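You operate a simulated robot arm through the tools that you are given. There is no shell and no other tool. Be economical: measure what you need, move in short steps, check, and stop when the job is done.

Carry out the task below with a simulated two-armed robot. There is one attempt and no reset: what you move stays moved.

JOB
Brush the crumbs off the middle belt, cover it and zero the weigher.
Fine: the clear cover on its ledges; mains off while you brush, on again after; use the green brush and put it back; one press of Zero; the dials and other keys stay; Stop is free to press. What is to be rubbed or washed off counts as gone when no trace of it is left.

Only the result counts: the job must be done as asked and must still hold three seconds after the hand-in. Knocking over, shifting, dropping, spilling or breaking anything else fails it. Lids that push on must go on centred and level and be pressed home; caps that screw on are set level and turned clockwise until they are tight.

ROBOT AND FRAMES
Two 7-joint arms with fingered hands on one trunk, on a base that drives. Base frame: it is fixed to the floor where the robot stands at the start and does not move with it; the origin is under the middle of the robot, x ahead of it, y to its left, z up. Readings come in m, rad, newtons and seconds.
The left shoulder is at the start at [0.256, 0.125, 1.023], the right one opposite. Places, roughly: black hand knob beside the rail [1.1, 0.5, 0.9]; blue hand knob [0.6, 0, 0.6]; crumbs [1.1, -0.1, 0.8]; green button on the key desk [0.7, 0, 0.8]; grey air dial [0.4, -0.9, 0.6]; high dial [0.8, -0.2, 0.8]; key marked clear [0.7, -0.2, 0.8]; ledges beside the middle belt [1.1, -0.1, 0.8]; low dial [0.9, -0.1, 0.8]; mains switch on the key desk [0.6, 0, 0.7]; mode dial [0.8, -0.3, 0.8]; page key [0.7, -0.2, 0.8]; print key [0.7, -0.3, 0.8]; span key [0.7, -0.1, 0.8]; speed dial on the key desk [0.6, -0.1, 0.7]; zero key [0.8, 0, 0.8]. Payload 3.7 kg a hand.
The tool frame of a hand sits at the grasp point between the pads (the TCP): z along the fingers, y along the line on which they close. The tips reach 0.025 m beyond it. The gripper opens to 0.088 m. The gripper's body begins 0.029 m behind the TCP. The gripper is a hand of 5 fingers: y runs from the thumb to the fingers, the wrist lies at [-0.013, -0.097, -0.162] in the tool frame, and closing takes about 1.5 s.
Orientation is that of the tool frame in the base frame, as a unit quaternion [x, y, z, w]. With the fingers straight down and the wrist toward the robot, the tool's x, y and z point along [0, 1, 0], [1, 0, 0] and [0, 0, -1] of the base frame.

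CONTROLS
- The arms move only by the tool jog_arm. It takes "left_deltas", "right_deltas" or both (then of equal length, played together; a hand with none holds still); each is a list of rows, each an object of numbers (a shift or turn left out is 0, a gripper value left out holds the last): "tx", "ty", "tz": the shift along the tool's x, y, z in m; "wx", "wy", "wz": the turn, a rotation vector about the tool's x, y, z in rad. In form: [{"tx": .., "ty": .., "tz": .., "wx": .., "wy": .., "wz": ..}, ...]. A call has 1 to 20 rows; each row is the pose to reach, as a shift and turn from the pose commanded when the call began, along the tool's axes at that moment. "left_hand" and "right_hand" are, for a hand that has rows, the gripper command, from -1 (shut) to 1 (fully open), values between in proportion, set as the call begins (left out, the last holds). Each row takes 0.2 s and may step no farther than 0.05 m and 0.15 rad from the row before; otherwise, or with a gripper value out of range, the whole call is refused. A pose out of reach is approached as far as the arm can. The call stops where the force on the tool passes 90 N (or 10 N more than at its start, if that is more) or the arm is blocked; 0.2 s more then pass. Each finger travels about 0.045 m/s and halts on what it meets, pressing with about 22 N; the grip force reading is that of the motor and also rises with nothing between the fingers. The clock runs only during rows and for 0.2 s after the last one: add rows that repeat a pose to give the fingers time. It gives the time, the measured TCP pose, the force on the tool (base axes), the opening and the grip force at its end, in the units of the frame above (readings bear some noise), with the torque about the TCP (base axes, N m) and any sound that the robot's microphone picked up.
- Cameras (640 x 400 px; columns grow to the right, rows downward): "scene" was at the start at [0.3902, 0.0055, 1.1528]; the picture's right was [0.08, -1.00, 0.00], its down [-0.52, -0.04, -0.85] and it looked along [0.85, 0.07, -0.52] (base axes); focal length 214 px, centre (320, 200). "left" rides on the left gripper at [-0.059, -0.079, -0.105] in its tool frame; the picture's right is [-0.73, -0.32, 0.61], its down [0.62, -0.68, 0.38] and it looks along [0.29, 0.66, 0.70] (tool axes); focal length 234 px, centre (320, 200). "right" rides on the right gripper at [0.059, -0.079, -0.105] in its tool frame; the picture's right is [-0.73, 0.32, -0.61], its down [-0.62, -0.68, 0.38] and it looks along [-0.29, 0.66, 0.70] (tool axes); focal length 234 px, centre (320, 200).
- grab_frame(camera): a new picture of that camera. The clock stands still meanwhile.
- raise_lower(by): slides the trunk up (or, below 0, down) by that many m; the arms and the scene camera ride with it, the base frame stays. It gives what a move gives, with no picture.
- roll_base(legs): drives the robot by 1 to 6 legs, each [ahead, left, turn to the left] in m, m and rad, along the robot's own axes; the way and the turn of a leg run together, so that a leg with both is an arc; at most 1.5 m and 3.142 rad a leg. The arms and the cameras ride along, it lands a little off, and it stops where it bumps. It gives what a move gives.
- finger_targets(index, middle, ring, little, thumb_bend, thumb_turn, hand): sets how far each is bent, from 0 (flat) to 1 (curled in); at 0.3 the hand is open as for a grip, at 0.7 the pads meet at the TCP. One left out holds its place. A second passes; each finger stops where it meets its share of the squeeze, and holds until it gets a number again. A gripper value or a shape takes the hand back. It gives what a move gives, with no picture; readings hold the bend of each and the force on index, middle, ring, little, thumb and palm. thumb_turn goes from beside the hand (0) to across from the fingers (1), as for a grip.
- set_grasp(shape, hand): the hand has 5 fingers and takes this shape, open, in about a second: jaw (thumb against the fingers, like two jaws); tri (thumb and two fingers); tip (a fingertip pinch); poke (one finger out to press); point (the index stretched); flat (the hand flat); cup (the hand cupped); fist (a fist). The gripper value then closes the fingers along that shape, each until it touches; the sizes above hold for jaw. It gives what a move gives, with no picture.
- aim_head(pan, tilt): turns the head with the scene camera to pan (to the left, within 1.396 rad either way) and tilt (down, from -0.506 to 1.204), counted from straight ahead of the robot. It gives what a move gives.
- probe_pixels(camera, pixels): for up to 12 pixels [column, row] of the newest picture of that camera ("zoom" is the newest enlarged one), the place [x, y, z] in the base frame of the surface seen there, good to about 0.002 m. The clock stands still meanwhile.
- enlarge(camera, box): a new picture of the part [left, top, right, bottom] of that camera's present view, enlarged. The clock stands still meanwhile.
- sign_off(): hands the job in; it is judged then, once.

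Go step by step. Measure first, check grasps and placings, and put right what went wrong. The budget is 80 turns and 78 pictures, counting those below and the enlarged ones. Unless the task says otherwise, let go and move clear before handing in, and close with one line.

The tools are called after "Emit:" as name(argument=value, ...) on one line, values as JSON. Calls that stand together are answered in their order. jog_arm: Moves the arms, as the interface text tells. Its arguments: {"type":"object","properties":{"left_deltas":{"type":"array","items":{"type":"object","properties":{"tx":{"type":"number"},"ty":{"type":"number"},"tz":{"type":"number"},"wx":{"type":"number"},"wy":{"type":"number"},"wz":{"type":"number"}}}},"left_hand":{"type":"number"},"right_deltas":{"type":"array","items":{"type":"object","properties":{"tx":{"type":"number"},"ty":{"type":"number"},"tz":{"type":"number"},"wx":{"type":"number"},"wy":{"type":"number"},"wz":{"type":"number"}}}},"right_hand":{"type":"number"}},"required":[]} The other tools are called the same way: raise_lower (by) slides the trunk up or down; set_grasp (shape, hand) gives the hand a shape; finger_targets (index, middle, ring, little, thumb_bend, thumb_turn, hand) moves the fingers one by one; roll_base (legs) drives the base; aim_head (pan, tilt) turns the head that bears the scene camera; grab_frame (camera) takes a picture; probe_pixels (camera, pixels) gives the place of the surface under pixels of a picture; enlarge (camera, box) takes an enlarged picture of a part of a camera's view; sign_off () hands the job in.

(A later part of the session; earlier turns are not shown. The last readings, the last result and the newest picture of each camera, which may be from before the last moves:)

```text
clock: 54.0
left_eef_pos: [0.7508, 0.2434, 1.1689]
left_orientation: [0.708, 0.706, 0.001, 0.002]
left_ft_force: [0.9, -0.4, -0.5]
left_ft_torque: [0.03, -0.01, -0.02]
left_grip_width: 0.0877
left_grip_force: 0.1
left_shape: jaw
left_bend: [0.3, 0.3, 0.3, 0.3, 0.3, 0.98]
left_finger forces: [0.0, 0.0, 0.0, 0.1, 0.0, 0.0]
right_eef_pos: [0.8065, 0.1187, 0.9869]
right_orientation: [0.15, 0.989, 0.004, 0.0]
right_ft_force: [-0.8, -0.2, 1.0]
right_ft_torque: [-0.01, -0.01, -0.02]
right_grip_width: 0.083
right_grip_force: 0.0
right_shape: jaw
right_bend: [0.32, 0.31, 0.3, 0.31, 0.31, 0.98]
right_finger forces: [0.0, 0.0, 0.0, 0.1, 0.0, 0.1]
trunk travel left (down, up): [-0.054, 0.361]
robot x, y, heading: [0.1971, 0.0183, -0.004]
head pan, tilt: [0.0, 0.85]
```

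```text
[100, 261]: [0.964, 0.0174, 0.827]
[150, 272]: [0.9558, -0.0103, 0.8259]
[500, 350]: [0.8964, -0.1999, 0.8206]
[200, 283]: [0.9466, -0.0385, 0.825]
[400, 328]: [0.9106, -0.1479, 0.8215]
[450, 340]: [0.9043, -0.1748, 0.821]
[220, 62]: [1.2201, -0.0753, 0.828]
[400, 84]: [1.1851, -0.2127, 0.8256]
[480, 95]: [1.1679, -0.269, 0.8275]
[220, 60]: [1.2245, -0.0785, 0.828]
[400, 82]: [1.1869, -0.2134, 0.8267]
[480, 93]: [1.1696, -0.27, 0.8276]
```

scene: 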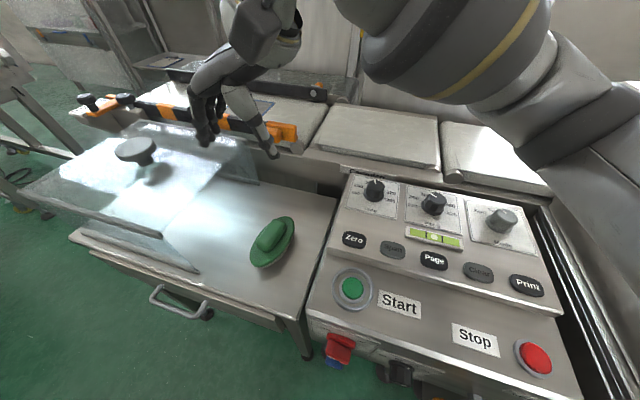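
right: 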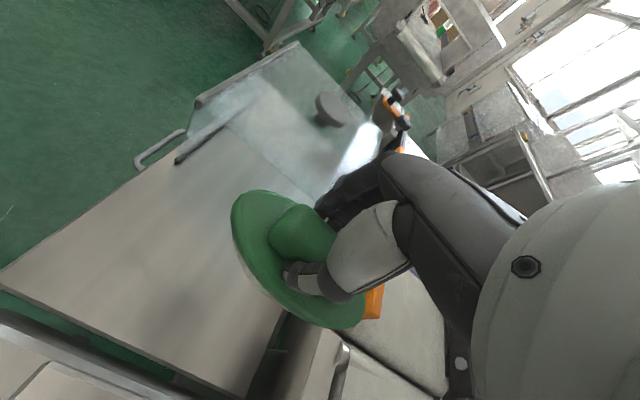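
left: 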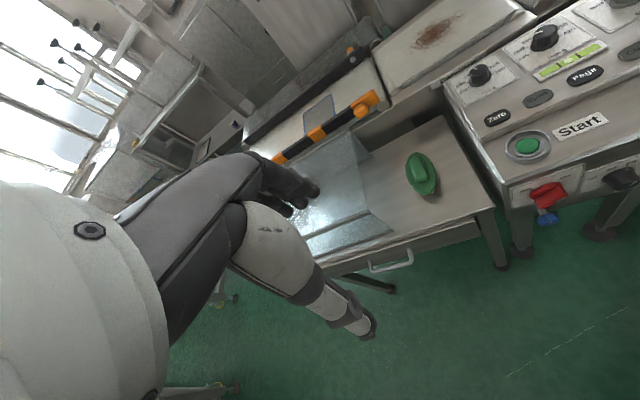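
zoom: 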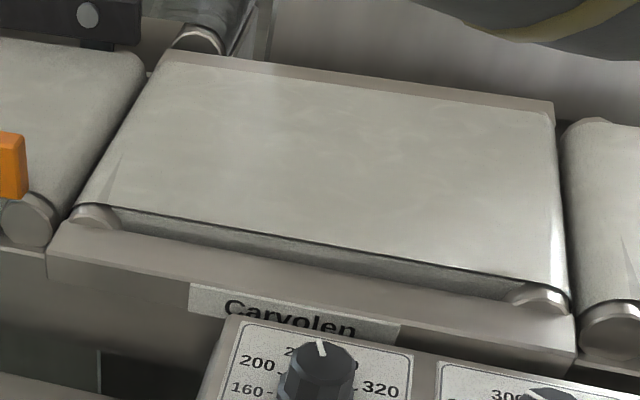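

The ledges are centered about 0.0085 m front of the crumb center: walls should land around (1.063,-0.134), yaw −17.3°, ledge z 0.8275. I'll zoom the cover for its knob and corner measurements.

Emit:
enlarge(camera="scene", box=[10, 115, 270, 280])

Emit:
probe_pixels(camera="scene", pixels=[[136, 140], [136, 148], [136, 156], [122, 149], [150, 149], [100, 213], [160, 233], [25, 188], [155, 126], [245, 145], [120, 250], [240, 178]])

```text
2.42 times, centred on (140, 198) of scene
```

zoom: 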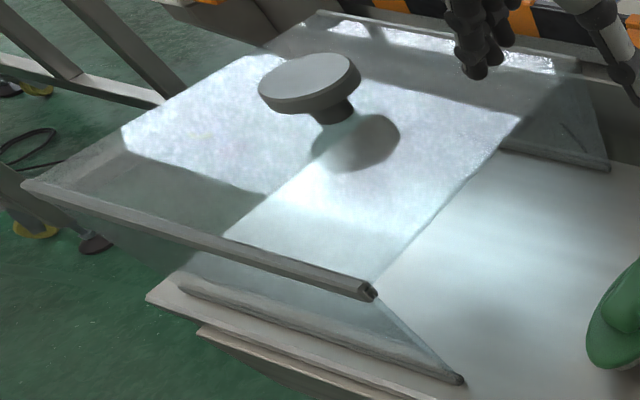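

```text
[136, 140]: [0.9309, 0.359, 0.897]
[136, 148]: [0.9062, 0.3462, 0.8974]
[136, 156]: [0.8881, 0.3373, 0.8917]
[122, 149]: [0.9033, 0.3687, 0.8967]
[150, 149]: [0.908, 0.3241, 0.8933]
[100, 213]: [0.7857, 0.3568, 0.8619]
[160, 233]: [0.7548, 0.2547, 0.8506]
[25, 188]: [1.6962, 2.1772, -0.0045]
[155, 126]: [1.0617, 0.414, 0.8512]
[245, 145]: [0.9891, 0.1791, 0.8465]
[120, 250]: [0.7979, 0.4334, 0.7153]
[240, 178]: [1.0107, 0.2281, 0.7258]
```

The knob is centered on the cover at about (0.910,0.347), top z 0.897, diameter ≈0.05, with walls ±0.123 from it. I'll yaw the right hand back to "y forward" and hover above the knob.

Emit:
jog_arm(right_deltas=[{"tz": -0.02, "ty": 0.01, "wz": 0.1427}, {"tz": -0.04, "ty": 0.03, "wz": 0.2853}, {"tz": -0.06, "ty": 0.055, "wz": 0.428}, {"tx": -0.005, "tz": -0.073, "ty": 0.08, "wz": 0.5706}, {"tx": -0.01, "tz": -0.073, "ty": 0.105, "wz": 0.7133}, {"tx": -0.015, "tz": -0.073, "ty": 0.13, "wz": 0.856}, {"tx": -0.018, "tz": -0.073, "ty": 0.155, "wz": 0.9986}, {"tx": -0.021, "tz": -0.073, "ty": 0.18, "wz": 1.141}, {"tx": -0.024, "tz": -0.073, "ty": 0.205, "wz": 1.284}, {"tx": -0.027, "tz": -0.073, "ty": 0.23, "wz": 1.4266}, {"tx": -0.0306, "tz": -0.073, "ty": 0.2487, "wz": 1.569}])

Emit:
grab_frame(camera="right")

```text
clock: 55.7
left_eef_pos: [0.7563, 0.26, 1.1702]
left_orientation: [0.685, 0.729, -0.002, 0.007]
left_ft_force: [5.4, 15.2, 3.5]
left_ft_torque: [-0.41, -0.22, 0.55]
left_grip_width: 0.0878
left_grip_force: 0.2
left_shape: jaw
left_bend: [0.25, 0.3, 0.3, 0.3, 0.3, 0.98]
left_finger forces: [0.0, 0.0, 0.1, 0.0, 0.0, 0.0]
right_eef_pos: [0.8754, 0.2512, 1.0642]
right_orientation: [0.602, 0.798, 0.007, -0.006]
right_ft_force: [-7.2, -4.5, -3.5]
right_ft_torque: [0.47, -1.14, 0.41]
right_grip_width: 0.0832
right_grip_force: 0.0
right_shape: jaw
right_bend: [0.32, 0.31, 0.3, 0.31, 0.31, 0.98]
right_finger forces: [0.0, 0.0, 0.0, 0.0, 0.0, 0.0]
trunk travel left (down, up): [-0.054, 0.361]
robot x, y, heading: [0.1953, 0.0184, -0.005]
head pan, tilt: [0.0, 0.85]
stopped in row 8 (left hand): the force on the tool passed its limit at 127 N (the readings are from after the stop); the commanded pose is now the measured one
```

```text
23 pictures are left
```

right: 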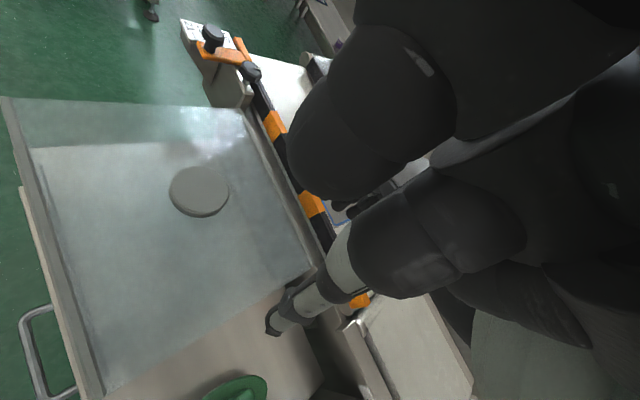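

The right hand touched the parked left hand, which I had overlooked. I'll separate them: right hand back to the right, left hand away to the left and back.

Emit:
jog_arm(right_deltas=[{"tx": -0.017, "ty": -0.012}, {"tx": -0.034, "ty": -0.024}, {"tx": -0.052, "ty": -0.036}, {"tx": -0.052, "ty": -0.036}, {"tx": -0.052, "ty": -0.036}, {"tx": -0.052, "ty": -0.036}, {"tx": -0.052, "ty": -0.036}, {"tx": -0.052, "ty": -0.036}], left_deltas=[{"tx": 0.02}, {"tx": 0.05}, {"tx": 0.09}, {"tx": 0.13, "ty": -0.03}, {"tx": 0.17, "ty": -0.06}, {"tx": 0.2, "ty": -0.1}, {"tx": 0.22, "ty": -0.14}, {"tx": 0.22, "ty": -0.18}])

Emit:
grab_frame(camera="scene")

```text
clock: 57.5
left_eef_pos: [0.5611, 0.4669, 1.1661]
left_orientation: [0.687, 0.726, -0.001, 0.006]
left_ft_force: [0.2, 0.4, 0.1]
left_ft_torque: [0.01, -0.02, 0.01]
left_grip_width: 0.0878
left_grip_force: 0.1
left_shape: jaw
left_bend: [0.3, 0.3, 0.3, 0.3, 0.3, 0.98]
left_finger forces: [0.0, 0.0, 0.1, 0.0, 0.0, 0.0]
left hand out of reach, approached as far as the arm can: row 5, 6
right_eef_pos: [0.8554, 0.1922, 1.0617]
right_orientation: [0.603, 0.798, 0.007, -0.007]
right_ft_force: [0.1, 0.1, -0.5]
right_ft_torque: [-0.02, 0.01, 0.01]
right_grip_width: 0.0833
right_grip_force: 0.1
right_shape: jaw
right_bend: [0.32, 0.31, 0.3, 0.31, 0.31, 0.98]
right_finger forces: [0.0, 0.0, 0.1, 0.0, 0.0, 0.1]
trunk travel left (down, up): [-0.054, 0.361]
robot x, y, heading: [0.1985, 0.0187, -0.007]
head pan, tilt: [0.0, 0.85]
```

```text
22 pictures are left
```

scene: 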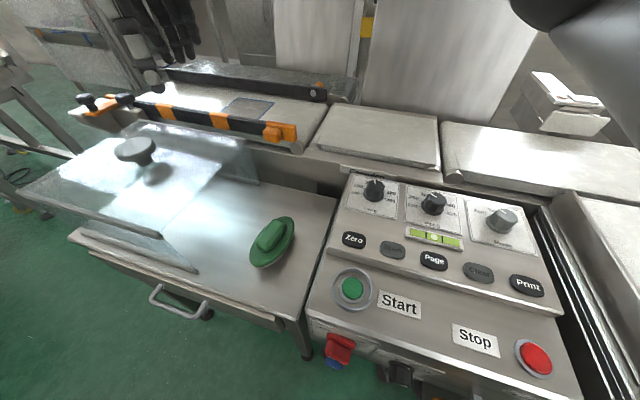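

The hands are apart and nothing in the scene changed. I'll continue the right hand to the spot above the knob with the −17.3° yaw.

Emit:
jog_arm(right_deltas=[{"tx": 0.027, "ty": 0.019, "wz": 0.116}, {"tx": 0.054, "ty": 0.038, "wz": 0.232}, {"tx": 0.08, "ty": 0.057, "wz": 0.348}, {"tx": 0.107, "ty": 0.076, "wz": 0.464}, {"tx": 0.134, "ty": 0.095, "wz": 0.581}], right_hand=1)

Emit:
grab_frame(camera="right")

```text
clock: 58.7
left_eef_pos: [0.5611, 0.4659, 1.1654]
left_orientation: [0.688, 0.726, -0.002, 0.006]
left_ft_force: [0.8, 0.3, 0.1]
left_ft_torque: [0.01, -0.01, 0.02]
left_grip_width: 0.0881
left_grip_force: 0.0
left_shape: jaw
left_bend: [0.3, 0.3, 0.3, 0.3, 0.3, 0.98]
left_finger forces: [0.0, 0.1, 0.1, 0.1, 0.1, 0.0]
right_eef_pos: [0.9092, 0.2699, 1.0653]
right_orientation: [0.742, 0.67, 0.005, -0.012]
right_ft_force: [-1.5, 0.7, -0.6]
right_ft_torque: [0.03, -0.01, 0.0]
right_grip_width: 0.0875
right_grip_force: 0.0
right_shape: jaw
right_bend: [0.3, 0.3, 0.3, 0.3, 0.3, 0.98]
right_finger forces: [0.1, 0.1, 0.0, 0.1, 0.1, 0.0]
right hand out of reach, approached as far as the arm can: row 3, 4, 5
trunk travel left (down, up): [-0.054, 0.361]
robot x, y, heading: [0.2008, 0.0217, -0.004]
head pan, tilt: [0.0, 0.85]
```

```text
21 pictures are left
```

right: 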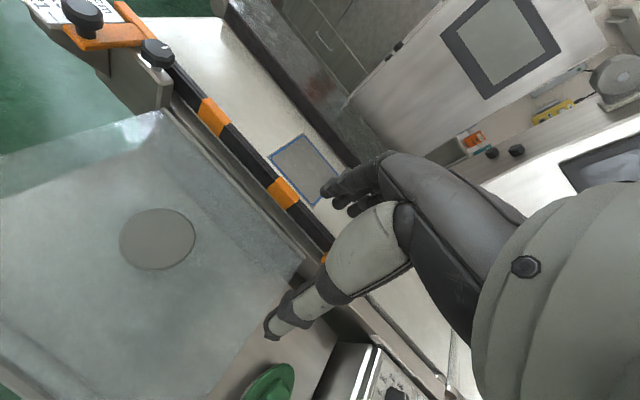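

The right hand ran out of reach at y=0.27. I'll shift the whole base left by 0.13 m, so that the knob comes within comfortable reach, then fine-position.

Emit:
roll_base(legs=[[0, 0.13, 0]])

```text
clock: 60.5
left_eef_pos: [0.564, 0.5925, 1.1652]
left_orientation: [0.689, 0.725, -0.002, 0.006]
left_ft_force: [-0.5, -1.4, -1.0]
left_ft_torque: [0.0, -0.01, 0.02]
left_grip_width: 0.0879
left_grip_force: 0.0
left_shape: jaw
left_bend: [0.3, 0.3, 0.3, 0.3, 0.3, 0.98]
left_finger forces: [0.0, 0.0, 0.1, 0.0, 0.1, 0.0]
right_eef_pos: [0.9095, 0.3973, 1.0654]
right_orientation: [0.743, 0.67, 0.005, -0.009]
right_ft_force: [0.1, 0.2, 0.4]
right_ft_torque: [-0.03, -0.05, -0.02]
right_grip_width: 0.0878
right_grip_force: 0.1
right_shape: jaw
right_bend: [0.3, 0.3, 0.3, 0.3, 0.3, 0.98]
right_finger forces: [0.1, 0.0, 0.0, 0.1, 0.1, 0.1]
trunk travel left (down, up): [-0.054, 0.361]
robot x, y, heading: [0.2005, 0.1489, -0.007]
head pan, tilt: [0.0, 0.85]
```

I'll align over the knob at (0.910,0.347) with yaw −17.3° and level, and check from the hand camera.

Emit:
jog_arm(right_deltas=[{"tx": -0.025, "ty": 0.003, "wx": -0.003, "wy": -0.01, "wz": 0.1}, {"tx": -0.0497, "ty": 0.0057, "wx": -0.007, "wy": -0.02, "wz": 0.198}, {"tx": -0.0497, "ty": 0.0057, "tz": 0.03, "wx": -0.007, "wy": -0.02, "wz": 0.198}, {"tx": -0.0497, "ty": 0.0057, "tz": 0.07, "wx": -0.007, "wy": -0.02, "wz": 0.198}, {"tx": -0.0497, "ty": 0.0057, "tz": 0.1, "wx": -0.007, "wy": -0.02, "wz": 0.198}])

Emit:
grab_frame(camera="right")

```text
clock: 61.7
left_eef_pos: [0.5634, 0.5922, 1.1649]
left_orientation: [0.689, 0.725, -0.003, 0.006]
left_ft_force: [0.0, 0.0, 0.3]
left_ft_torque: [-0.02, 0.04, 0.02]
left_grip_width: 0.0881
left_grip_force: 0.0
left_shape: jaw
left_bend: [0.3, 0.3, 0.3, 0.3, 0.3, 0.98]
left_finger forces: [0.0, 0.1, 0.0, 0.0, 0.0, 0.0]
right_eef_pos: [0.9114, 0.3485, 0.9663]
right_orientation: [0.806, 0.592, 0.0, 0.0]
right_ft_force: [1.1, -0.4, -0.4]
right_ft_torque: [0.01, -0.02, 0.01]
right_grip_width: 0.0878
right_grip_force: 0.0
right_shape: jaw
right_bend: [0.3, 0.3, 0.3, 0.3, 0.3, 0.98]
right_finger forces: [0.0, 0.0, 0.0, 0.0, 0.0, 0.0]
trunk travel left (down, up): [-0.054, 0.361]
robot x, y, heading: [0.2002, 0.1436, -0.011]
head pan, tilt: [0.0, 0.85]
```

```text
20 pictures are left
```

right: 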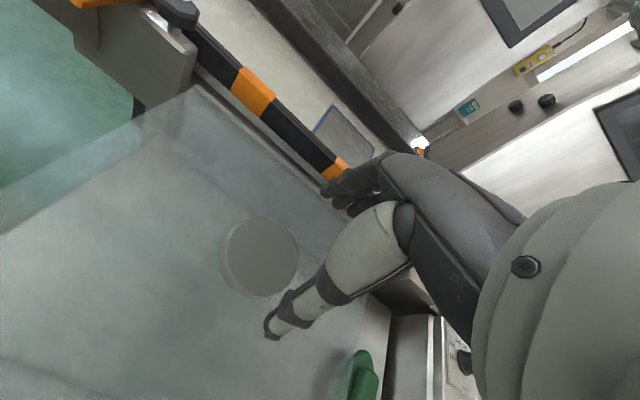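

The disc appears a little left of the predicted axis (262 vs 274 px). I'll probe the disc's edges in this hand view to settle its center.

Emit:
probe_pixels(camera="right", pixels=[[262, 257], [232, 257], [294, 257], [262, 224], [262, 290], [266, 257], [238, 235], [288, 282], [240, 282], [286, 232]])

```text
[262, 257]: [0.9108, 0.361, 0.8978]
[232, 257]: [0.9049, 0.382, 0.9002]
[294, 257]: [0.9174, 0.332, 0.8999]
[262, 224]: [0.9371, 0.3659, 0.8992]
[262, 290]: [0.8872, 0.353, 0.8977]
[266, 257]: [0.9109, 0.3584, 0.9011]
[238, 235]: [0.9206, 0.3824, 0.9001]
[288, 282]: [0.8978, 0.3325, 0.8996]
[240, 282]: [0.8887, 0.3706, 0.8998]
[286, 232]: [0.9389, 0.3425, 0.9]
```

The hand view gives (0.911,0.358) whereas the scene gave (0.908,0.347). I'll take a fresh scene picture to cross-check.

Emit:
grab_frame(camera="scene")

```text
19 pictures are left
```

scene: 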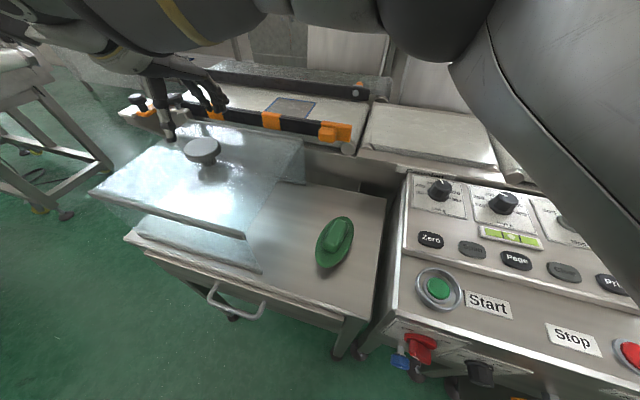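

Emit:
probe_pixels(camera="scene", pixels=[[202, 148], [187, 149], [217, 148], [203, 140], [203, 156], [338, 230], [430, 238], [245, 236], [304, 181], [260, 272], [371, 155], [494, 165]])

```text
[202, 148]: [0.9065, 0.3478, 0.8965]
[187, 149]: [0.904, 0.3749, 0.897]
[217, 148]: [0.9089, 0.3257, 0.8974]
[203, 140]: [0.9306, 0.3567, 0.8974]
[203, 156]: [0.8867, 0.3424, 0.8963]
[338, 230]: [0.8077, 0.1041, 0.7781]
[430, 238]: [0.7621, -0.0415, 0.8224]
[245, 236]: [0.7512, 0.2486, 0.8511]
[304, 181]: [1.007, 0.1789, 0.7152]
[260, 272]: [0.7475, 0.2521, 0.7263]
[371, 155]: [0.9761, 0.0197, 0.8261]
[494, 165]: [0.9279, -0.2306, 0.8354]
```

The scene consistently gives about (0.907,0.350). I'll split the difference (lateral isn't critical for the wide fingers), descend to TCP z 0.895 and close.

Emit:
jog_arm(right_deltas=[{"tx": 0.003, "ty": -0.003, "tz": 0.03}, {"tx": 0.003, "ty": -0.003, "tz": 0.055}, {"tx": 0.003, "ty": -0.003, "tz": 0.071}])

Emit:
jog_arm(right_deltas=[{}, {}, {}, {}, {}, {}, {}, {}], right_hand=-1)

Emit:
enlarge(camera="scene", box=[90, 80, 310, 230])

```text
clock: 62.5
left_eef_pos: [0.5632, 0.593, 1.1638]
left_orientation: [0.689, 0.725, -0.002, 0.006]
left_ft_force: [-0.2, 0.0, -0.7]
left_ft_torque: [0.01, 0.02, 0.0]
left_grip_width: 0.0878
left_grip_force: 0.1
left_shape: jaw
left_bend: [0.3, 0.3, 0.3, 0.3, 0.3, 0.98]
left_finger forces: [0.0, 0.0, 0.0, 0.0, 0.1, 0.0]
right_eef_pos: [0.9082, 0.3521, 0.8955]
right_orientation: [0.805, 0.593, 0.0, 0.0]
right_ft_force: [1.5, -1.2, 2.0]
right_ft_torque: [0.0, -0.06, 0.01]
right_grip_width: 0.0878
right_grip_force: 0.1
right_shape: jaw
right_bend: [0.29, 0.3, 0.3, 0.3, 0.3, 0.98]
right_finger forces: [1.9, 0.1, 0.0, 0.0, 0.1, 0.1]
trunk travel left (down, up): [-0.054, 0.361]
robot x, y, heading: [0.1986, 0.1465, -0.006]
head pan, tilt: [0.0, 0.85]
```

```text
clock: 64.3
left_eef_pos: [0.5646, 0.5932, 1.165]
left_orientation: [0.688, 0.725, -0.002, 0.006]
left_ft_force: [-0.5, 0.1, 1.0]
left_ft_torque: [-0.01, 0.01, -0.02]
left_grip_width: 0.0877
left_grip_force: 0.1
left_shape: jaw
left_bend: [0.3, 0.3, 0.3, 0.3, 0.3, 0.98]
left_finger forces: [0.0, 0.0, 0.0, 0.0, 0.0, 0.0]
right_eef_pos: [0.9069, 0.3528, 0.8946]
right_orientation: [0.805, 0.593, -0.001, 0.0]
right_ft_force: [-0.2, -0.6, 0.3]
right_ft_torque: [0.0, -0.01, -0.06]
right_grip_width: 0.0526
right_grip_force: 21.8
right_shape: jaw
right_bend: [0.3, 0.44, 0.37, 0.45, 0.71, 1.0]
right_finger forces: [17.7, 5.7, 0.1, 0.0, 23.6, 0.0]
trunk travel left (down, up): [-0.054, 0.361]
robot x, y, heading: [0.2016, 0.1468, -0.015]
head pan, tilt: [0.0, 0.85]
```

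```text
2.67 times, centred on (200, 155) of scene
```

zoom: 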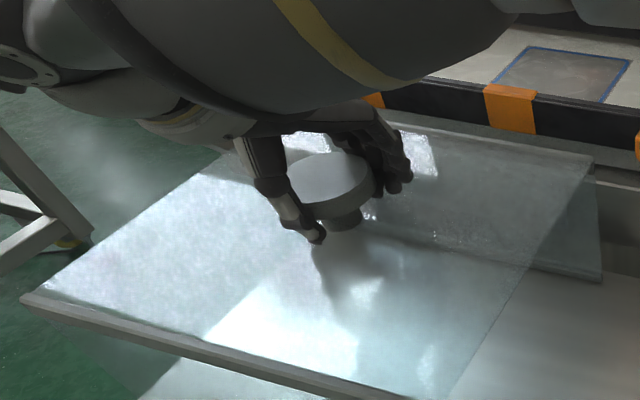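

Gripped at 0.0526 m opening with index and thumb on the disc's sides. I'll lift 3 cm slowly and check that it stays level.

Emit:
jog_arm(right_deltas=[{"tz": -0.005}, {"tz": -0.01}, {"tz": -0.02}, {"tz": -0.03}, {"tz": -0.03}])

Emit:
grab_frame(camera="scene")

Emit:
probe_pixels(camera="scene", pixels=[[245, 230], [95, 185], [170, 207], [300, 140], [303, 175], [258, 265], [130, 232], [205, 140]])

```text
clock: 65.5
left_eef_pos: [0.5647, 0.5926, 1.1647]
left_orientation: [0.688, 0.725, -0.003, 0.006]
left_ft_force: [0.6, 0.3, 0.1]
left_ft_torque: [-0.03, 0.02, -0.01]
left_grip_width: 0.0879
left_grip_force: 0.1
left_shape: jaw
left_bend: [0.3, 0.3, 0.3, 0.3, 0.3, 0.98]
left_finger forces: [0.0, 0.0, 0.0, 0.0, 0.0, 0.0]
right_eef_pos: [0.9083, 0.3523, 0.9251]
right_orientation: [0.805, 0.593, -0.001, 0.001]
right_ft_force: [-0.1, 1.0, -4.7]
right_ft_torque: [-0.03, 0.04, 0.01]
right_grip_width: 0.0524
right_grip_force: 22.6
right_shape: jaw
right_bend: [0.29, 0.45, 0.37, 0.45, 0.71, 1.0]
right_finger forces: [16.8, 5.2, 0.0, 0.0, 23.4, 0.0]
trunk travel left (down, up): [-0.054, 0.361]
robot x, y, heading: [0.2012, 0.1448, -0.012]
head pan, tilt: [0.0, 0.85]
```

```text
17 pictures are left
```

scene: 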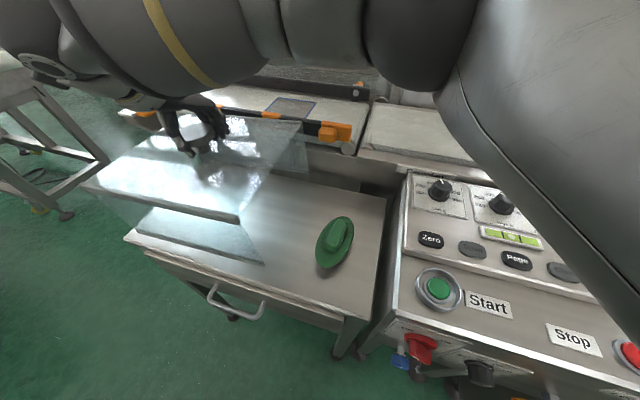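

```text
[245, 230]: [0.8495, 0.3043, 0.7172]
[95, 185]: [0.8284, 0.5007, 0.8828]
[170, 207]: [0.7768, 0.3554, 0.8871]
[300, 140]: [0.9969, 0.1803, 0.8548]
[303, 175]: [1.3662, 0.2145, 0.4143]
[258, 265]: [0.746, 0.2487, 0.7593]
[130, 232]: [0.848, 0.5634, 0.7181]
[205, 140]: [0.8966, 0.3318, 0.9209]
```

The cover lifts level (≈4.7 N). I'll raise it to TCP z 1.12 so its skirts clear everything.

Emit:
jog_arm(right_deltas=[{"tz": -0.02}, {"tz": -0.05}, {"tz": -0.08}, {"tz": -0.11}, {"tz": -0.14}, {"tz": -0.17}, {"tz": -0.195}])

Emit:
jog_arm(right_deltas=[{"tx": -0.02, "ty": 0.0}, {"tx": -0.05, "ty": 0.01}, {"tx": -0.085, "ty": 0.025}, {"tx": -0.12, "ty": 0.045}, {"tx": -0.155, "ty": 0.065}, {"tx": -0.19, "ty": 0.09}, {"tx": -0.225, "ty": 0.115}, {"tx": -0.26, "ty": 0.14}, {"tx": -0.295, "ty": 0.17}, {"tx": -0.325, "ty": 0.2}, {"tx": -0.355, "ty": 0.23}, {"tx": -0.38, "ty": 0.255}, {"tx": -0.4, "ty": 0.275}, {"tx": -0.41, "ty": 0.285}, {"tx": -0.418, "ty": 0.292}])

Emit:
grab_frame(camera="scene")

```text
clock: 67.1
left_eef_pos: [0.5625, 0.5925, 1.1651]
left_orientation: [0.688, 0.725, -0.003, 0.006]
left_ft_force: [-0.4, 0.1, -0.1]
left_ft_torque: [-0.01, -0.02, 0.03]
left_grip_width: 0.0879
left_grip_force: 0.0
left_shape: jaw
left_bend: [0.3, 0.3, 0.3, 0.3, 0.3, 0.98]
left_finger forces: [0.0, 0.1, 0.0, 0.0, 0.0, 0.0]
right_eef_pos: [0.9099, 0.3517, 1.1152]
right_orientation: [0.806, 0.592, -0.006, -0.004]
right_ft_force: [0.5, -0.3, -4.7]
right_ft_torque: [0.01, 0.01, 0.02]
right_grip_width: 0.0523
right_grip_force: 22.0
right_shape: jaw
right_bend: [0.29, 0.45, 0.37, 0.45, 0.71, 1.0]
right_finger forces: [16.6, 5.4, 0.1, 0.1, 23.3, 0.0]
trunk travel left (down, up): [-0.054, 0.361]
robot x, y, heading: [0.2018, 0.1469, -0.012]
head pan, tilt: [0.0, 0.85]
```

```text
clock: 70.3
left_eef_pos: [0.5641, 0.5926, 1.1657]
left_orientation: [0.688, 0.725, -0.003, 0.005]
left_ft_force: [-0.1, -0.2, 0.1]
left_ft_torque: [0.01, 0.02, -0.02]
left_grip_width: 0.088
left_grip_force: 0.0
left_shape: jaw
left_bend: [0.3, 0.3, 0.3, 0.3, 0.3, 0.98]
left_finger forces: [0.0, 0.0, 0.0, 0.0, 0.1, 0.1]
right_eef_pos: [1.0637, -0.1337, 1.1187]
right_orientation: [0.805, 0.593, -0.001, 0.0]
right_ft_force: [0.2, 0.1, -5.2]
right_ft_torque: [-0.02, 0.04, 0.0]
right_grip_width: 0.0513
right_grip_force: 22.3
right_shape: jaw
right_bend: [0.3, 0.45, 0.37, 0.45, 0.71, 1.0]
right_finger forces: [16.8, 5.1, 0.0, 0.1, 22.9, 0.0]
trunk travel left (down, up): [-0.054, 0.361]
robot x, y, heading: [0.201, 0.1423, -0.015]
head pan, tilt: [0.0, 0.85]
```

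```text
16 pictures are left
```

scene: 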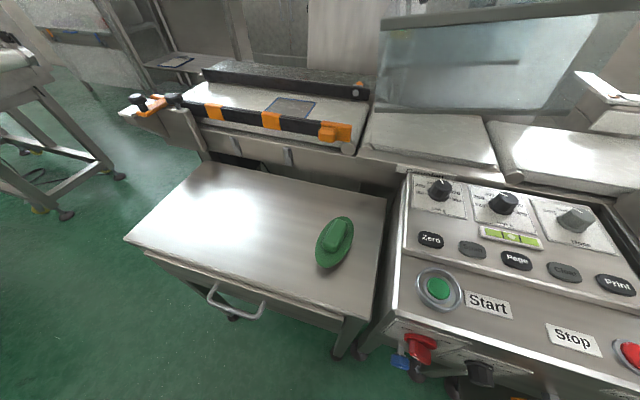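

The cover is above the belt, level. I'll lower it to about 3 cm above the ledges and measure it against them.

Emit:
jog_arm(right_deltas=[{"tx": 0.002, "tz": 0.02}, {"tx": 0.002, "tz": 0.045}, {"tx": 0.002, "tz": 0.065}, {"tx": 0.002, "tz": 0.083}])

Emit:
aim_head(pan=-0.25, tilt=0.62)

Emit:
enlarge(camera="scene", box=[220, 70, 480, 230])

```text
clock: 71.3
left_eef_pos: [0.5653, 0.5907, 1.1656]
left_orientation: [0.688, 0.726, -0.002, 0.006]
left_ft_force: [-0.2, -0.3, 0.6]
left_ft_torque: [0.0, -0.04, 0.0]
left_grip_width: 0.0879
left_grip_force: 0.1
left_shape: jaw
left_bend: [0.3, 0.3, 0.3, 0.3, 0.3, 0.98]
left_finger forces: [0.0, 0.1, 0.0, 0.1, 0.1, 0.0]
right_eef_pos: [1.0642, -0.1304, 1.0374]
right_orientation: [0.806, 0.592, -0.001, -0.002]
right_ft_force: [-0.4, -0.2, -5.9]
right_ft_torque: [0.01, 0.02, 0.01]
right_grip_width: 0.0513
right_grip_force: 22.0
right_shape: jaw
right_bend: [0.3, 0.46, 0.37, 0.45, 0.71, 1.0]
right_finger forces: [17.0, 5.4, 0.0, 0.1, 22.8, 0.1]
trunk travel left (down, up): [-0.054, 0.361]
robot x, y, heading: [0.2005, 0.1471, -0.007]
head pan, tilt: [0.0, 0.85]
```

```text
clock: 72.0
left_eef_pos: [0.5629, 0.591, 1.1642]
left_orientation: [0.689, 0.725, -0.002, 0.006]
left_ft_force: [0.1, 0.1, 0.0]
left_ft_torque: [-0.04, 0.02, 0.0]
left_grip_width: 0.0879
left_grip_force: 0.0
left_shape: jaw
left_bend: [0.3, 0.3, 0.3, 0.3, 0.3, 0.98]
left_finger forces: [0.0, 0.0, 0.0, 0.0, 0.0, 0.0]
right_eef_pos: [1.0649, -0.1318, 1.0382]
right_orientation: [0.806, 0.593, -0.001, -0.001]
right_ft_force: [-0.5, 0.1, -4.2]
right_ft_torque: [-0.02, 0.04, 0.03]
right_grip_width: 0.0512
right_grip_force: 21.8
right_shape: jaw
right_bend: [0.3, 0.46, 0.37, 0.45, 0.71, 1.0]
right_finger forces: [17.0, 5.4, 0.0, 0.0, 22.9, 0.0]
trunk travel left (down, up): [-0.054, 0.361]
robot x, y, heading: [0.199, 0.1456, -0.008]
head pan, tilt: [-0.25, 0.62]
```

```text
2.46 times, centred on (350, 150) of scene
```

zoom: 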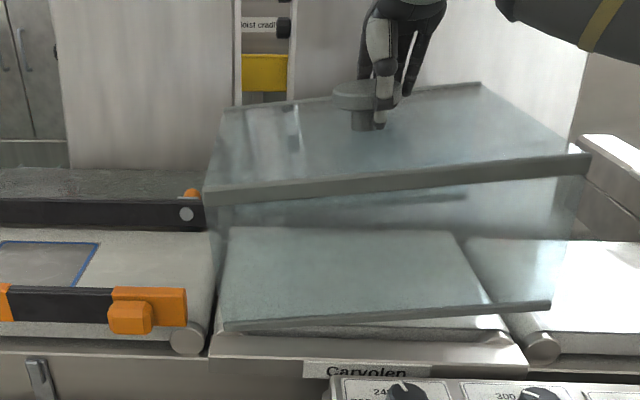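

The cover's front edge (225,327)→(550,303) isn't parallel to the belt, so it is tilted or yawed. I'll probe its corners.

Emit:
probe_pixels(camera="zoom", pixels=[[212, 197], [300, 188], [450, 172], [580, 160], [232, 325], [350, 317], [450, 309], [545, 305], [240, 108], [475, 86], [365, 88], [345, 95]])

```text
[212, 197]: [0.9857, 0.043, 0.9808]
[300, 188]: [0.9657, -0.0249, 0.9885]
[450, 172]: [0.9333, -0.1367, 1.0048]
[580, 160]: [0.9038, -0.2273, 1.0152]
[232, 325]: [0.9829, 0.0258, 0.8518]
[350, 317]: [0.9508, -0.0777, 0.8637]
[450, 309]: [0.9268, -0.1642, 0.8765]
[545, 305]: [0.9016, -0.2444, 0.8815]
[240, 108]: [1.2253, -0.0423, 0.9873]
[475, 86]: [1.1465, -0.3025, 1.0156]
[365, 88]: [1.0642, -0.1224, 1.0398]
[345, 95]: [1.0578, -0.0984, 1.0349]
```

Yaw is right (16.8°), but the cover has rolled about 0.106 rad in the fingers, right side high. I'll level it by rotating the hand about its y and shift 7 mm right, then re-measure.

Emit:
jog_arm(right_deltas=[{"tx": -0.003, "wy": 0.053}, {"tx": -0.007, "wy": 0.106}, {"tx": -0.007, "wy": 0.106}])

Emit:
enlarge(camera="scene", box=[220, 70, 480, 230])

Emit:
probe_pixels(camera="zoom", pixels=[[212, 188], [300, 188], [450, 186], [570, 185], [232, 330], [350, 330], [450, 330], [530, 330], [240, 108], [475, 100], [365, 88], [345, 95]])

```text
clock: 72.8
left_eef_pos: [0.5659, 0.5924, 1.1644]
left_orientation: [0.688, 0.726, -0.003, 0.007]
left_ft_force: [-0.2, 0.4, -0.7]
left_ft_torque: [0.0, -0.04, -0.04]
left_grip_width: 0.0877
left_grip_force: 0.3
left_shape: jaw
left_bend: [0.3, 0.3, 0.3, 0.3, 0.3, 0.98]
left_finger forces: [0.1, 0.0, 0.1, 0.1, 0.1, 0.1]
right_eef_pos: [1.0604, -0.1376, 1.0375]
right_orientation: [0.804, 0.592, 0.042, -0.031]
right_ft_force: [0.0, -0.3, -5.7]
right_ft_torque: [-0.01, -0.01, -0.04]
right_grip_width: 0.0515
right_grip_force: 22.1
right_shape: jaw
right_bend: [0.3, 0.46, 0.37, 0.45, 0.71, 1.0]
right_finger forces: [16.8, 5.4, 0.0, 0.1, 22.9, 0.0]
trunk travel left (down, up): [-0.054, 0.361]
robot x, y, heading: [0.1987, 0.1483, -0.006]
head pan, tilt: [-0.25, 0.62]
```

```text
2.46 times, centred on (350, 150) of scene
```

zoom: 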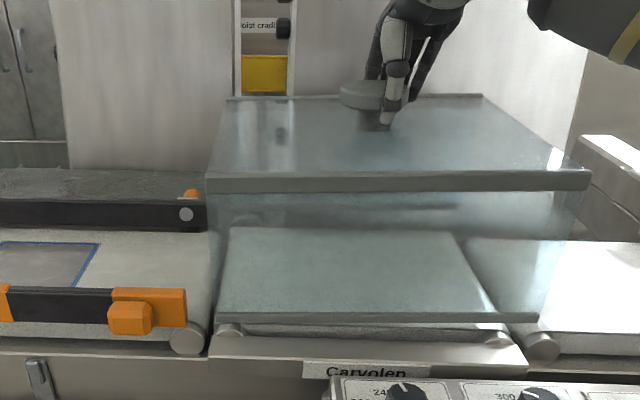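

```text
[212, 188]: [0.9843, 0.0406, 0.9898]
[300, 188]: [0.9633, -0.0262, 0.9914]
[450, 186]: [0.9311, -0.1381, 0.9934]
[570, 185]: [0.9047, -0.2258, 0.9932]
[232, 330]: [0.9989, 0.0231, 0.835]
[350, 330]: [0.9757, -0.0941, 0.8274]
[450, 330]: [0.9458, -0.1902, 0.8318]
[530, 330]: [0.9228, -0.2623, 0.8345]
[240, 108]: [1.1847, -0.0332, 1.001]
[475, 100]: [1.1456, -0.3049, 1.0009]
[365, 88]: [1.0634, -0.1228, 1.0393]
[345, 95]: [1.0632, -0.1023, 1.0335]
```

The cover is now level and centered over the ledges (ends at s≈-0.150/+0.146, walls within the ledge width). I'm lowering it straight down in small steps until it takes the load.

Emit:
jog_arm(right_deltas=[{"tx": -0.0011, "tz": 0.01}, {"tx": -0.0021, "tz": 0.02}, {"tx": -0.0028, "tz": 0.026}, {"tx": -0.0031, "tz": 0.029}, {"tx": -0.0033, "tz": 0.031}, {"tx": -0.0035, "tz": 0.033}])

Emit:
enlarge(camera="scene", box=[220, 80, 480, 240])

```text
clock: 74.2
left_eef_pos: [0.5644, 0.5923, 1.1648]
left_orientation: [0.688, 0.726, -0.001, 0.006]
left_ft_force: [-0.8, -0.2, -0.7]
left_ft_torque: [0.01, 0.01, 0.02]
left_grip_width: 0.0881
left_grip_force: 0.0
left_shape: jaw
left_bend: [0.3, 0.3, 0.3, 0.3, 0.3, 0.98]
left_finger forces: [0.1, 0.0, 0.1, 0.0, 0.0, 0.0]
right_eef_pos: [1.0623, -0.1383, 1.0038]
right_orientation: [0.805, 0.592, 0.041, -0.031]
right_ft_force: [1.0, -0.3, -3.0]
right_ft_torque: [-0.01, 0.09, 0.0]
right_grip_width: 0.0517
right_grip_force: 22.0
right_shape: jaw
right_bend: [0.29, 0.46, 0.37, 0.45, 0.71, 1.0]
right_finger forces: [17.9, 5.5, 0.0, 0.0, 22.4, 0.1]
trunk travel left (down, up): [-0.054, 0.361]
robot x, y, heading: [0.1992, 0.1475, -0.009]
head pan, tilt: [-0.25, 0.62]
```

```text
2.46 times, centred on (350, 160) of scene
```

zoom: 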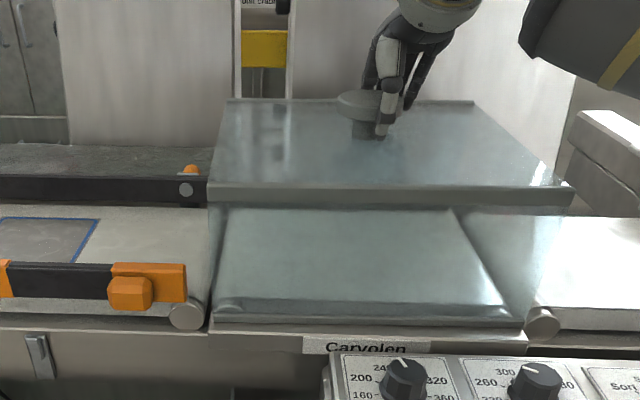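

The cover is touching down (load 5→3 N) and its rim (213–522) sits between the ledge ends (208–528). I'll settle it 3 mm more and release gently.

Emit:
jog_arm(right_deltas=[{"tx": -0.0002, "tz": 0.0015}, {"tx": -0.0003, "tz": 0.003}, {"tx": -0.0003, "tz": 0.003}])

Emit:
jog_arm(right_deltas=[{}, {}, {}, {}, {}, {}, {}], right_hand=1)

Emit:
enlarge(camera="scene", box=[220, 80, 480, 240])

```text
clock: 75.0
left_eef_pos: [0.5643, 0.5926, 1.1655]
left_orientation: [0.688, 0.725, -0.002, 0.007]
left_ft_force: [-0.1, -0.2, -0.7]
left_ft_torque: [0.03, -0.02, 0.0]
left_grip_width: 0.088
left_grip_force: 0.1
left_shape: jaw
left_bend: [0.3, 0.3, 0.3, 0.3, 0.3, 0.98]
left_finger forces: [0.0, 0.0, 0.0, 0.1, 0.0, 0.0]
right_eef_pos: [1.0592, -0.1373, 1.0036]
right_orientation: [0.804, 0.592, 0.043, -0.031]
right_ft_force: [3.3, -2.6, 7.9]
right_ft_torque: [-0.03, -0.07, -0.02]
right_grip_width: 0.051
right_grip_force: 22.1
right_shape: jaw
right_bend: [0.29, 0.46, 0.37, 0.45, 0.72, 1.0]
right_finger forces: [21.7, 5.0, 0.0, 0.0, 20.7, 0.1]
trunk travel left (down, up): [-0.054, 0.361]
robot x, y, heading: [0.1985, 0.1415, -0.006]
head pan, tilt: [-0.25, 0.62]
```

```text
clock: 76.6
left_eef_pos: [0.5651, 0.5916, 1.1647]
left_orientation: [0.689, 0.725, -0.002, 0.006]
left_ft_force: [0.9, -0.7, -0.5]
left_ft_torque: [0.0, 0.01, -0.01]
left_grip_width: 0.0878
left_grip_force: 0.1
left_shape: jaw
left_bend: [0.3, 0.3, 0.3, 0.3, 0.3, 0.98]
left_finger forces: [0.0, 0.0, 0.0, 0.1, 0.0, 0.0]
right_eef_pos: [1.0605, -0.1387, 1.0005]
right_orientation: [0.804, 0.592, 0.042, -0.031]
right_ft_force: [-0.4, 0.0, 0.1]
right_ft_torque: [0.01, 0.0, 0.03]
right_grip_width: 0.0875
right_grip_force: 0.1
right_shape: jaw
right_bend: [0.3, 0.3, 0.3, 0.3, 0.3, 0.98]
right_finger forces: [0.1, 0.0, 0.0, 0.0, 0.0, 0.0]
trunk travel left (down, up): [-0.054, 0.361]
robot x, y, heading: [0.2032, 0.1479, -0.009]
head pan, tilt: [-0.25, 0.62]
```

```text
2.46 times, centred on (350, 160) of scene
```

zoom: 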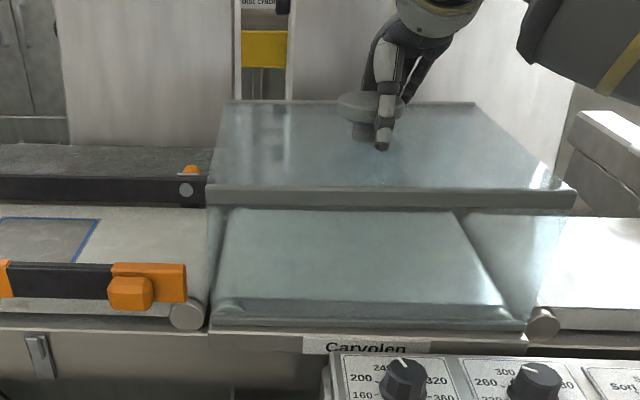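

It is released and level. I'll lift the hand straight up and probe the rim positions relative to the ledges.

Emit:
jog_arm(right_deltas=[{"tx": 0.002, "tz": -0.02}, {"tx": 0.005, "tz": -0.05}, {"tx": 0.009, "tz": -0.085}, {"tx": 0.013, "tz": -0.12, "wy": -0.05}, {"tx": 0.015, "tz": -0.14, "wy": -0.106}])

Emit:
probe_pixels(camera="zoom", pixels=[[220, 325], [300, 324], [400, 326], [515, 328], [215, 195], [565, 198], [300, 303], [450, 305], [235, 101], [465, 104], [300, 332], [450, 334]])

Emit:
grab_frame(camera="right")

```text
clock: 77.8
left_eef_pos: [0.5636, 0.5933, 1.1652]
left_orientation: [0.689, 0.725, -0.002, 0.007]
left_ft_force: [1.1, -0.8, 0.3]
left_ft_torque: [0.02, 0.02, -0.01]
left_grip_width: 0.088
left_grip_force: 0.1
left_shape: jaw
left_bend: [0.3, 0.3, 0.3, 0.3, 0.3, 0.98]
left_finger forces: [0.1, 0.1, 0.1, 0.0, 0.1, 0.0]
right_eef_pos: [1.0604, -0.1347, 1.1429]
right_orientation: [0.806, 0.592, -0.003, 0.0]
right_ft_force: [-0.7, -0.8, -0.9]
right_ft_torque: [0.0, 0.02, 0.01]
right_grip_width: 0.0877
right_grip_force: 0.0
right_shape: jaw
right_bend: [0.3, 0.3, 0.3, 0.3, 0.3, 0.98]
right_finger forces: [0.0, 0.1, 0.1, 0.0, 0.0, 0.0]
trunk travel left (down, up): [-0.054, 0.361]
robot x, y, heading: [0.1991, 0.1434, -0.007]
head pan, tilt: [-0.25, 0.62]
```

```text
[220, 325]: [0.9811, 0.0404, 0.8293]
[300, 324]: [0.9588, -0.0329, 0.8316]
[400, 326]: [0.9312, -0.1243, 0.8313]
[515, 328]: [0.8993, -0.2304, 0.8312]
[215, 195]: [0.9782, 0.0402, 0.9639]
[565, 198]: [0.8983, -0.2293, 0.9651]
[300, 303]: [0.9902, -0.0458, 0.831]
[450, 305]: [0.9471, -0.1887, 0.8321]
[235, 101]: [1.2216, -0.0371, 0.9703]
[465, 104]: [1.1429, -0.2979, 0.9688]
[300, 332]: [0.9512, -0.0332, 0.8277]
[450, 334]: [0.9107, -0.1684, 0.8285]
```

```text
11 pictures are left
```

right: 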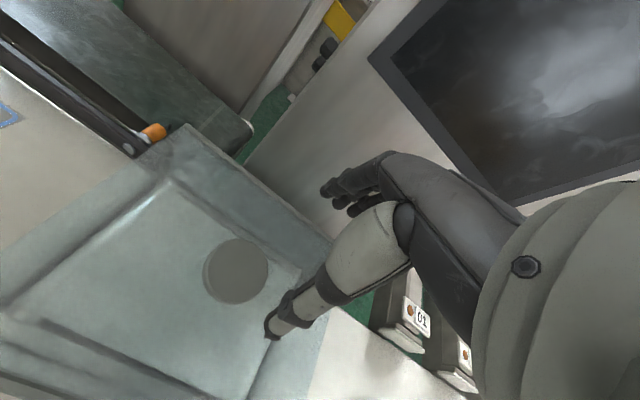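

The rim rests on the ledges at z≈0.83, level within 1–2 mm and inside the ledge width. Next I'll drive back to the switch position and shape the right hand for poking.

Emit:
roll_base(legs=[[-0.3, 0, 0], [0, -0.125, 0]])

Emit:
set_grasp(hand="right", shape="poke")

Emit:
finger_targets(hand="right", index=0.7, middle=1.0, ring=1.0, little=1.0)

```text
clock: 81.2
left_eef_pos: [0.2686, 0.4693, 1.1652]
left_orientation: [0.692, 0.722, -0.003, 0.006]
left_ft_force: [-0.1, -1.3, 0.8]
left_ft_torque: [0.03, 0.0, -0.03]
left_grip_width: 0.0879
left_grip_force: 0.1
left_shape: jaw
left_bend: [0.3, 0.3, 0.3, 0.3, 0.3, 0.98]
left_finger forces: [0.1, 0.0, 0.1, 0.0, 0.1, 0.1]
right_eef_pos: [0.7612, -0.2649, 1.142]
right_orientation: [0.807, 0.59, -0.003, 0.0]
right_ft_force: [-0.6, -0.1, 0.7]
right_ft_torque: [0.01, -0.01, 0.03]
right_grip_width: 0.0874
right_grip_force: 0.1
right_shape: jaw
right_bend: [0.3, 0.3, 0.3, 0.3, 0.3, 0.98]
right_finger forces: [0.0, 0.0, 0.0, 0.0, 0.0, 0.0]
trunk travel left (down, up): [-0.054, 0.361]
robot x, y, heading: [-0.099, 0.0253, -0.017]
head pan, tilt: [-0.25, 0.62]
```

```text
clock: 82.1
left_eef_pos: [0.2707, 0.4679, 1.1648]
left_orientation: [0.691, 0.723, -0.002, 0.007]
left_ft_force: [-0.4, 0.5, -0.3]
left_ft_torque: [0.04, 0.0, -0.01]
left_grip_width: 0.0879
left_grip_force: 0.1
left_shape: jaw
left_bend: [0.3, 0.3, 0.3, 0.3, 0.3, 0.98]
left_finger forces: [0.1, 0.0, 0.0, 0.1, 0.0, 0.1]
right_eef_pos: [0.7623, -0.2628, 1.1424]
right_orientation: [0.807, 0.59, -0.001, 0.0]
right_ft_force: [-0.3, -0.3, 0.5]
right_ft_torque: [0.03, 0.0, 0.0]
right_grip_width: 0.0
right_grip_force: 0.1
right_shape: poke
right_bend: [0.7, 0.7, 0.99, 0.99, 1.0, 1.0]
right_finger forces: [0.1, 0.0, 0.1, 0.0, 0.0, 0.0]
trunk travel left (down, up): [-0.054, 0.361]
robot x, y, heading: [-0.0972, 0.0215, -0.015]
head pan, tilt: [-0.25, 0.62]
```

```text
clock: 83.1
left_eef_pos: [0.27, 0.469, 1.165]
left_orientation: [0.691, 0.723, -0.003, 0.007]
left_ft_force: [-0.8, 0.9, 0.1]
left_ft_torque: [-0.02, -0.03, 0.02]
left_grip_width: 0.0879
left_grip_force: 0.0
left_shape: jaw
left_bend: [0.3, 0.3, 0.3, 0.3, 0.3, 0.98]
left_finger forces: [0.0, 0.0, 0.1, 0.0, 0.0, 0.1]
right_eef_pos: [0.7621, -0.2635, 1.1412]
right_orientation: [0.807, 0.59, -0.001, -0.001]
right_ft_force: [0.5, 0.5, -0.7]
right_ft_torque: [-0.01, -0.01, 0.01]
right_grip_width: 0.0237
right_grip_force: 0.1
right_shape: fingers
right_bend: [0.7, 1.0, 1.0, 1.0, 1.0, 1.0]
right_finger forces: [0.0, 0.0, 0.0, 0.0, 0.0, 0.0]
trunk travel left (down, up): [-0.054, 0.361]
robot x, y, heading: [-0.0986, 0.0258, -0.017]
head pan, tilt: [-0.25, 0.62]
```

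I'm moving to a standoff above and left of the switch with the 0.52 rad tilt.

Emit:
jog_arm(right_deltas=[{"tx": 0.022, "ty": -0.026, "tz": 0.005}, {"tx": 0.044, "ty": -0.052, "tz": 0.02, "wx": -0.04}, {"tx": 0.066, "ty": -0.078, "tz": 0.04, "wx": -0.09}, {"tx": 0.088, "ty": -0.104, "tz": 0.06, "wx": -0.14}, {"tx": 0.11, "ty": -0.13, "tz": 0.08, "wx": -0.2}, {"tx": 0.132, "ty": -0.156, "tz": 0.1, "wx": -0.26}, {"tx": 0.154, "ty": -0.182, "tz": 0.12, "wx": -0.32}, {"tx": 0.176, "ty": -0.208, "tz": 0.14, "wx": -0.38}, {"tx": 0.198, "ty": -0.234, "tz": 0.16, "wx": -0.44}, {"tx": 0.22, "ty": -0.26, "tz": 0.175, "wx": -0.48}, {"tx": 0.2414, "ty": -0.2833, "tz": 0.191, "wx": -0.517}])

```text
clock: 85.5
left_eef_pos: [0.2706, 0.4684, 1.1656]
left_orientation: [0.691, 0.723, -0.002, 0.006]
left_ft_force: [0.8, 0.1, 0.2]
left_ft_torque: [-0.02, -0.06, 0.0]
left_grip_width: 0.088
left_grip_force: 0.1
left_shape: jaw
left_bend: [0.3, 0.3, 0.3, 0.3, 0.3, 0.98]
left_finger forces: [0.0, 0.0, 0.0, 0.1, 0.0, 0.0]
right_eef_pos: [0.5643, 0.051, 0.9512]
right_orientation: [0.78, 0.571, 0.149, 0.208]
right_ft_force: [-0.6, -0.7, -0.3]
right_ft_torque: [0.02, -0.02, 0.0]
right_grip_width: 0.0241
right_grip_force: 0.0
right_shape: fingers
right_bend: [0.7, 1.0, 1.0, 1.0, 1.0, 1.0]
right_finger forces: [0.1, 0.1, 0.0, 0.0, 0.0, 0.0]
trunk travel left (down, up): [-0.054, 0.361]
robot x, y, heading: [-0.0952, 0.0228, -0.019]
head pan, tilt: [-0.25, 0.62]
```

I'm lowering straight down to the standoff left of the bar, then checking with the hand camera.

Emit:
jog_arm(right_deltas=[{"ty": -0.021, "tz": 0.037}, {"ty": -0.042, "tz": 0.074}, {"ty": -0.063, "tz": 0.111}, {"ty": -0.084, "tz": 0.148}, {"tx": 0.001, "ty": -0.1025, "tz": 0.18}])

Emit:
enlarge(camera="right", box=[160, 80, 480, 320])

```text
clock: 86.7
left_eef_pos: [0.2707, 0.4686, 1.1652]
left_orientation: [0.691, 0.722, -0.002, 0.007]
left_ft_force: [-0.3, -0.4, 0.4]
left_ft_torque: [-0.02, -0.01, -0.02]
left_grip_width: 0.0879
left_grip_force: 0.0
left_shape: jaw
left_bend: [0.3, 0.3, 0.3, 0.3, 0.3, 0.98]
left_finger forces: [0.0, 0.0, 0.0, 0.1, 0.1, 0.0]
right_eef_pos: [0.5633, 0.0529, 0.7439]
right_orientation: [0.78, 0.571, 0.15, 0.206]
right_ft_force: [-0.1, 0.2, 0.4]
right_ft_torque: [-0.01, 0.0, -0.02]
right_grip_width: 0.0238
right_grip_force: 0.1
right_shape: fingers
right_bend: [0.7, 1.0, 1.0, 1.0, 1.0, 1.0]
right_finger forces: [0.1, 0.0, 0.0, 0.0, 0.0, 0.0]
trunk travel left (down, up): [-0.054, 0.361]
robot x, y, heading: [-0.096, 0.0264, -0.014]
head pan, tilt: [-0.25, 0.62]
```

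```text
1.67 times, centred on (320, 200) of right
```

zoom: 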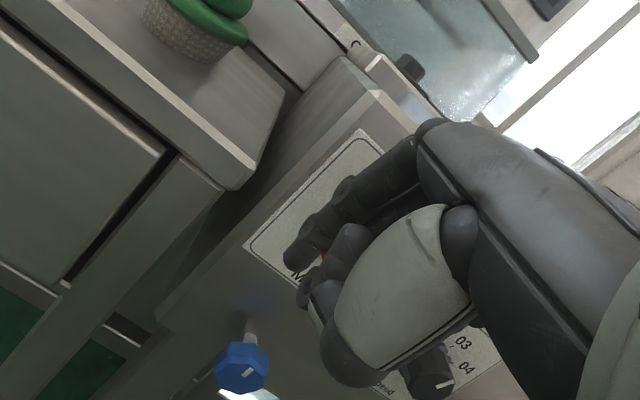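

The tip is over the plate's left part as intended, with the curled fingers set back. I'm moving in to the bar's left side, slightly higher for clearance.

Emit:
jog_arm(right_deltas=[{"ty": 0.02, "tz": 0.009}, {"tx": 0.001, "ty": 0.04, "tz": 0.018}, {"tx": 0.0013, "ty": 0.058, "tz": 0.026}])

```text
clock: 87.5
left_eef_pos: [0.2699, 0.4678, 1.1649]
left_orientation: [0.691, 0.723, -0.002, 0.006]
left_ft_force: [-0.2, 0.9, -0.2]
left_ft_torque: [-0.01, -0.01, 0.01]
left_grip_width: 0.0879
left_grip_force: 0.1
left_shape: jaw
left_bend: [0.3, 0.3, 0.3, 0.3, 0.3, 0.98]
left_finger forces: [0.0, 0.0, 0.0, 0.0, 0.1, 0.1]
right_eef_pos: [0.6249, 0.035, 0.7496]
right_orientation: [0.78, 0.572, 0.149, 0.206]
right_ft_force: [-0.3, -0.2, 0.1]
right_ft_torque: [0.0, -0.01, -0.02]
right_grip_width: 0.0241
right_grip_force: 0.1
right_shape: fingers
right_bend: [0.7, 1.0, 1.0, 1.0, 1.0, 1.0]
right_finger forces: [0.0, 0.0, 0.0, 0.0, 0.0, 0.0]
trunk travel left (down, up): [-0.054, 0.361]
robot x, y, heading: [-0.0957, 0.0235, -0.016]
head pan, tilt: [-0.25, 0.62]
```

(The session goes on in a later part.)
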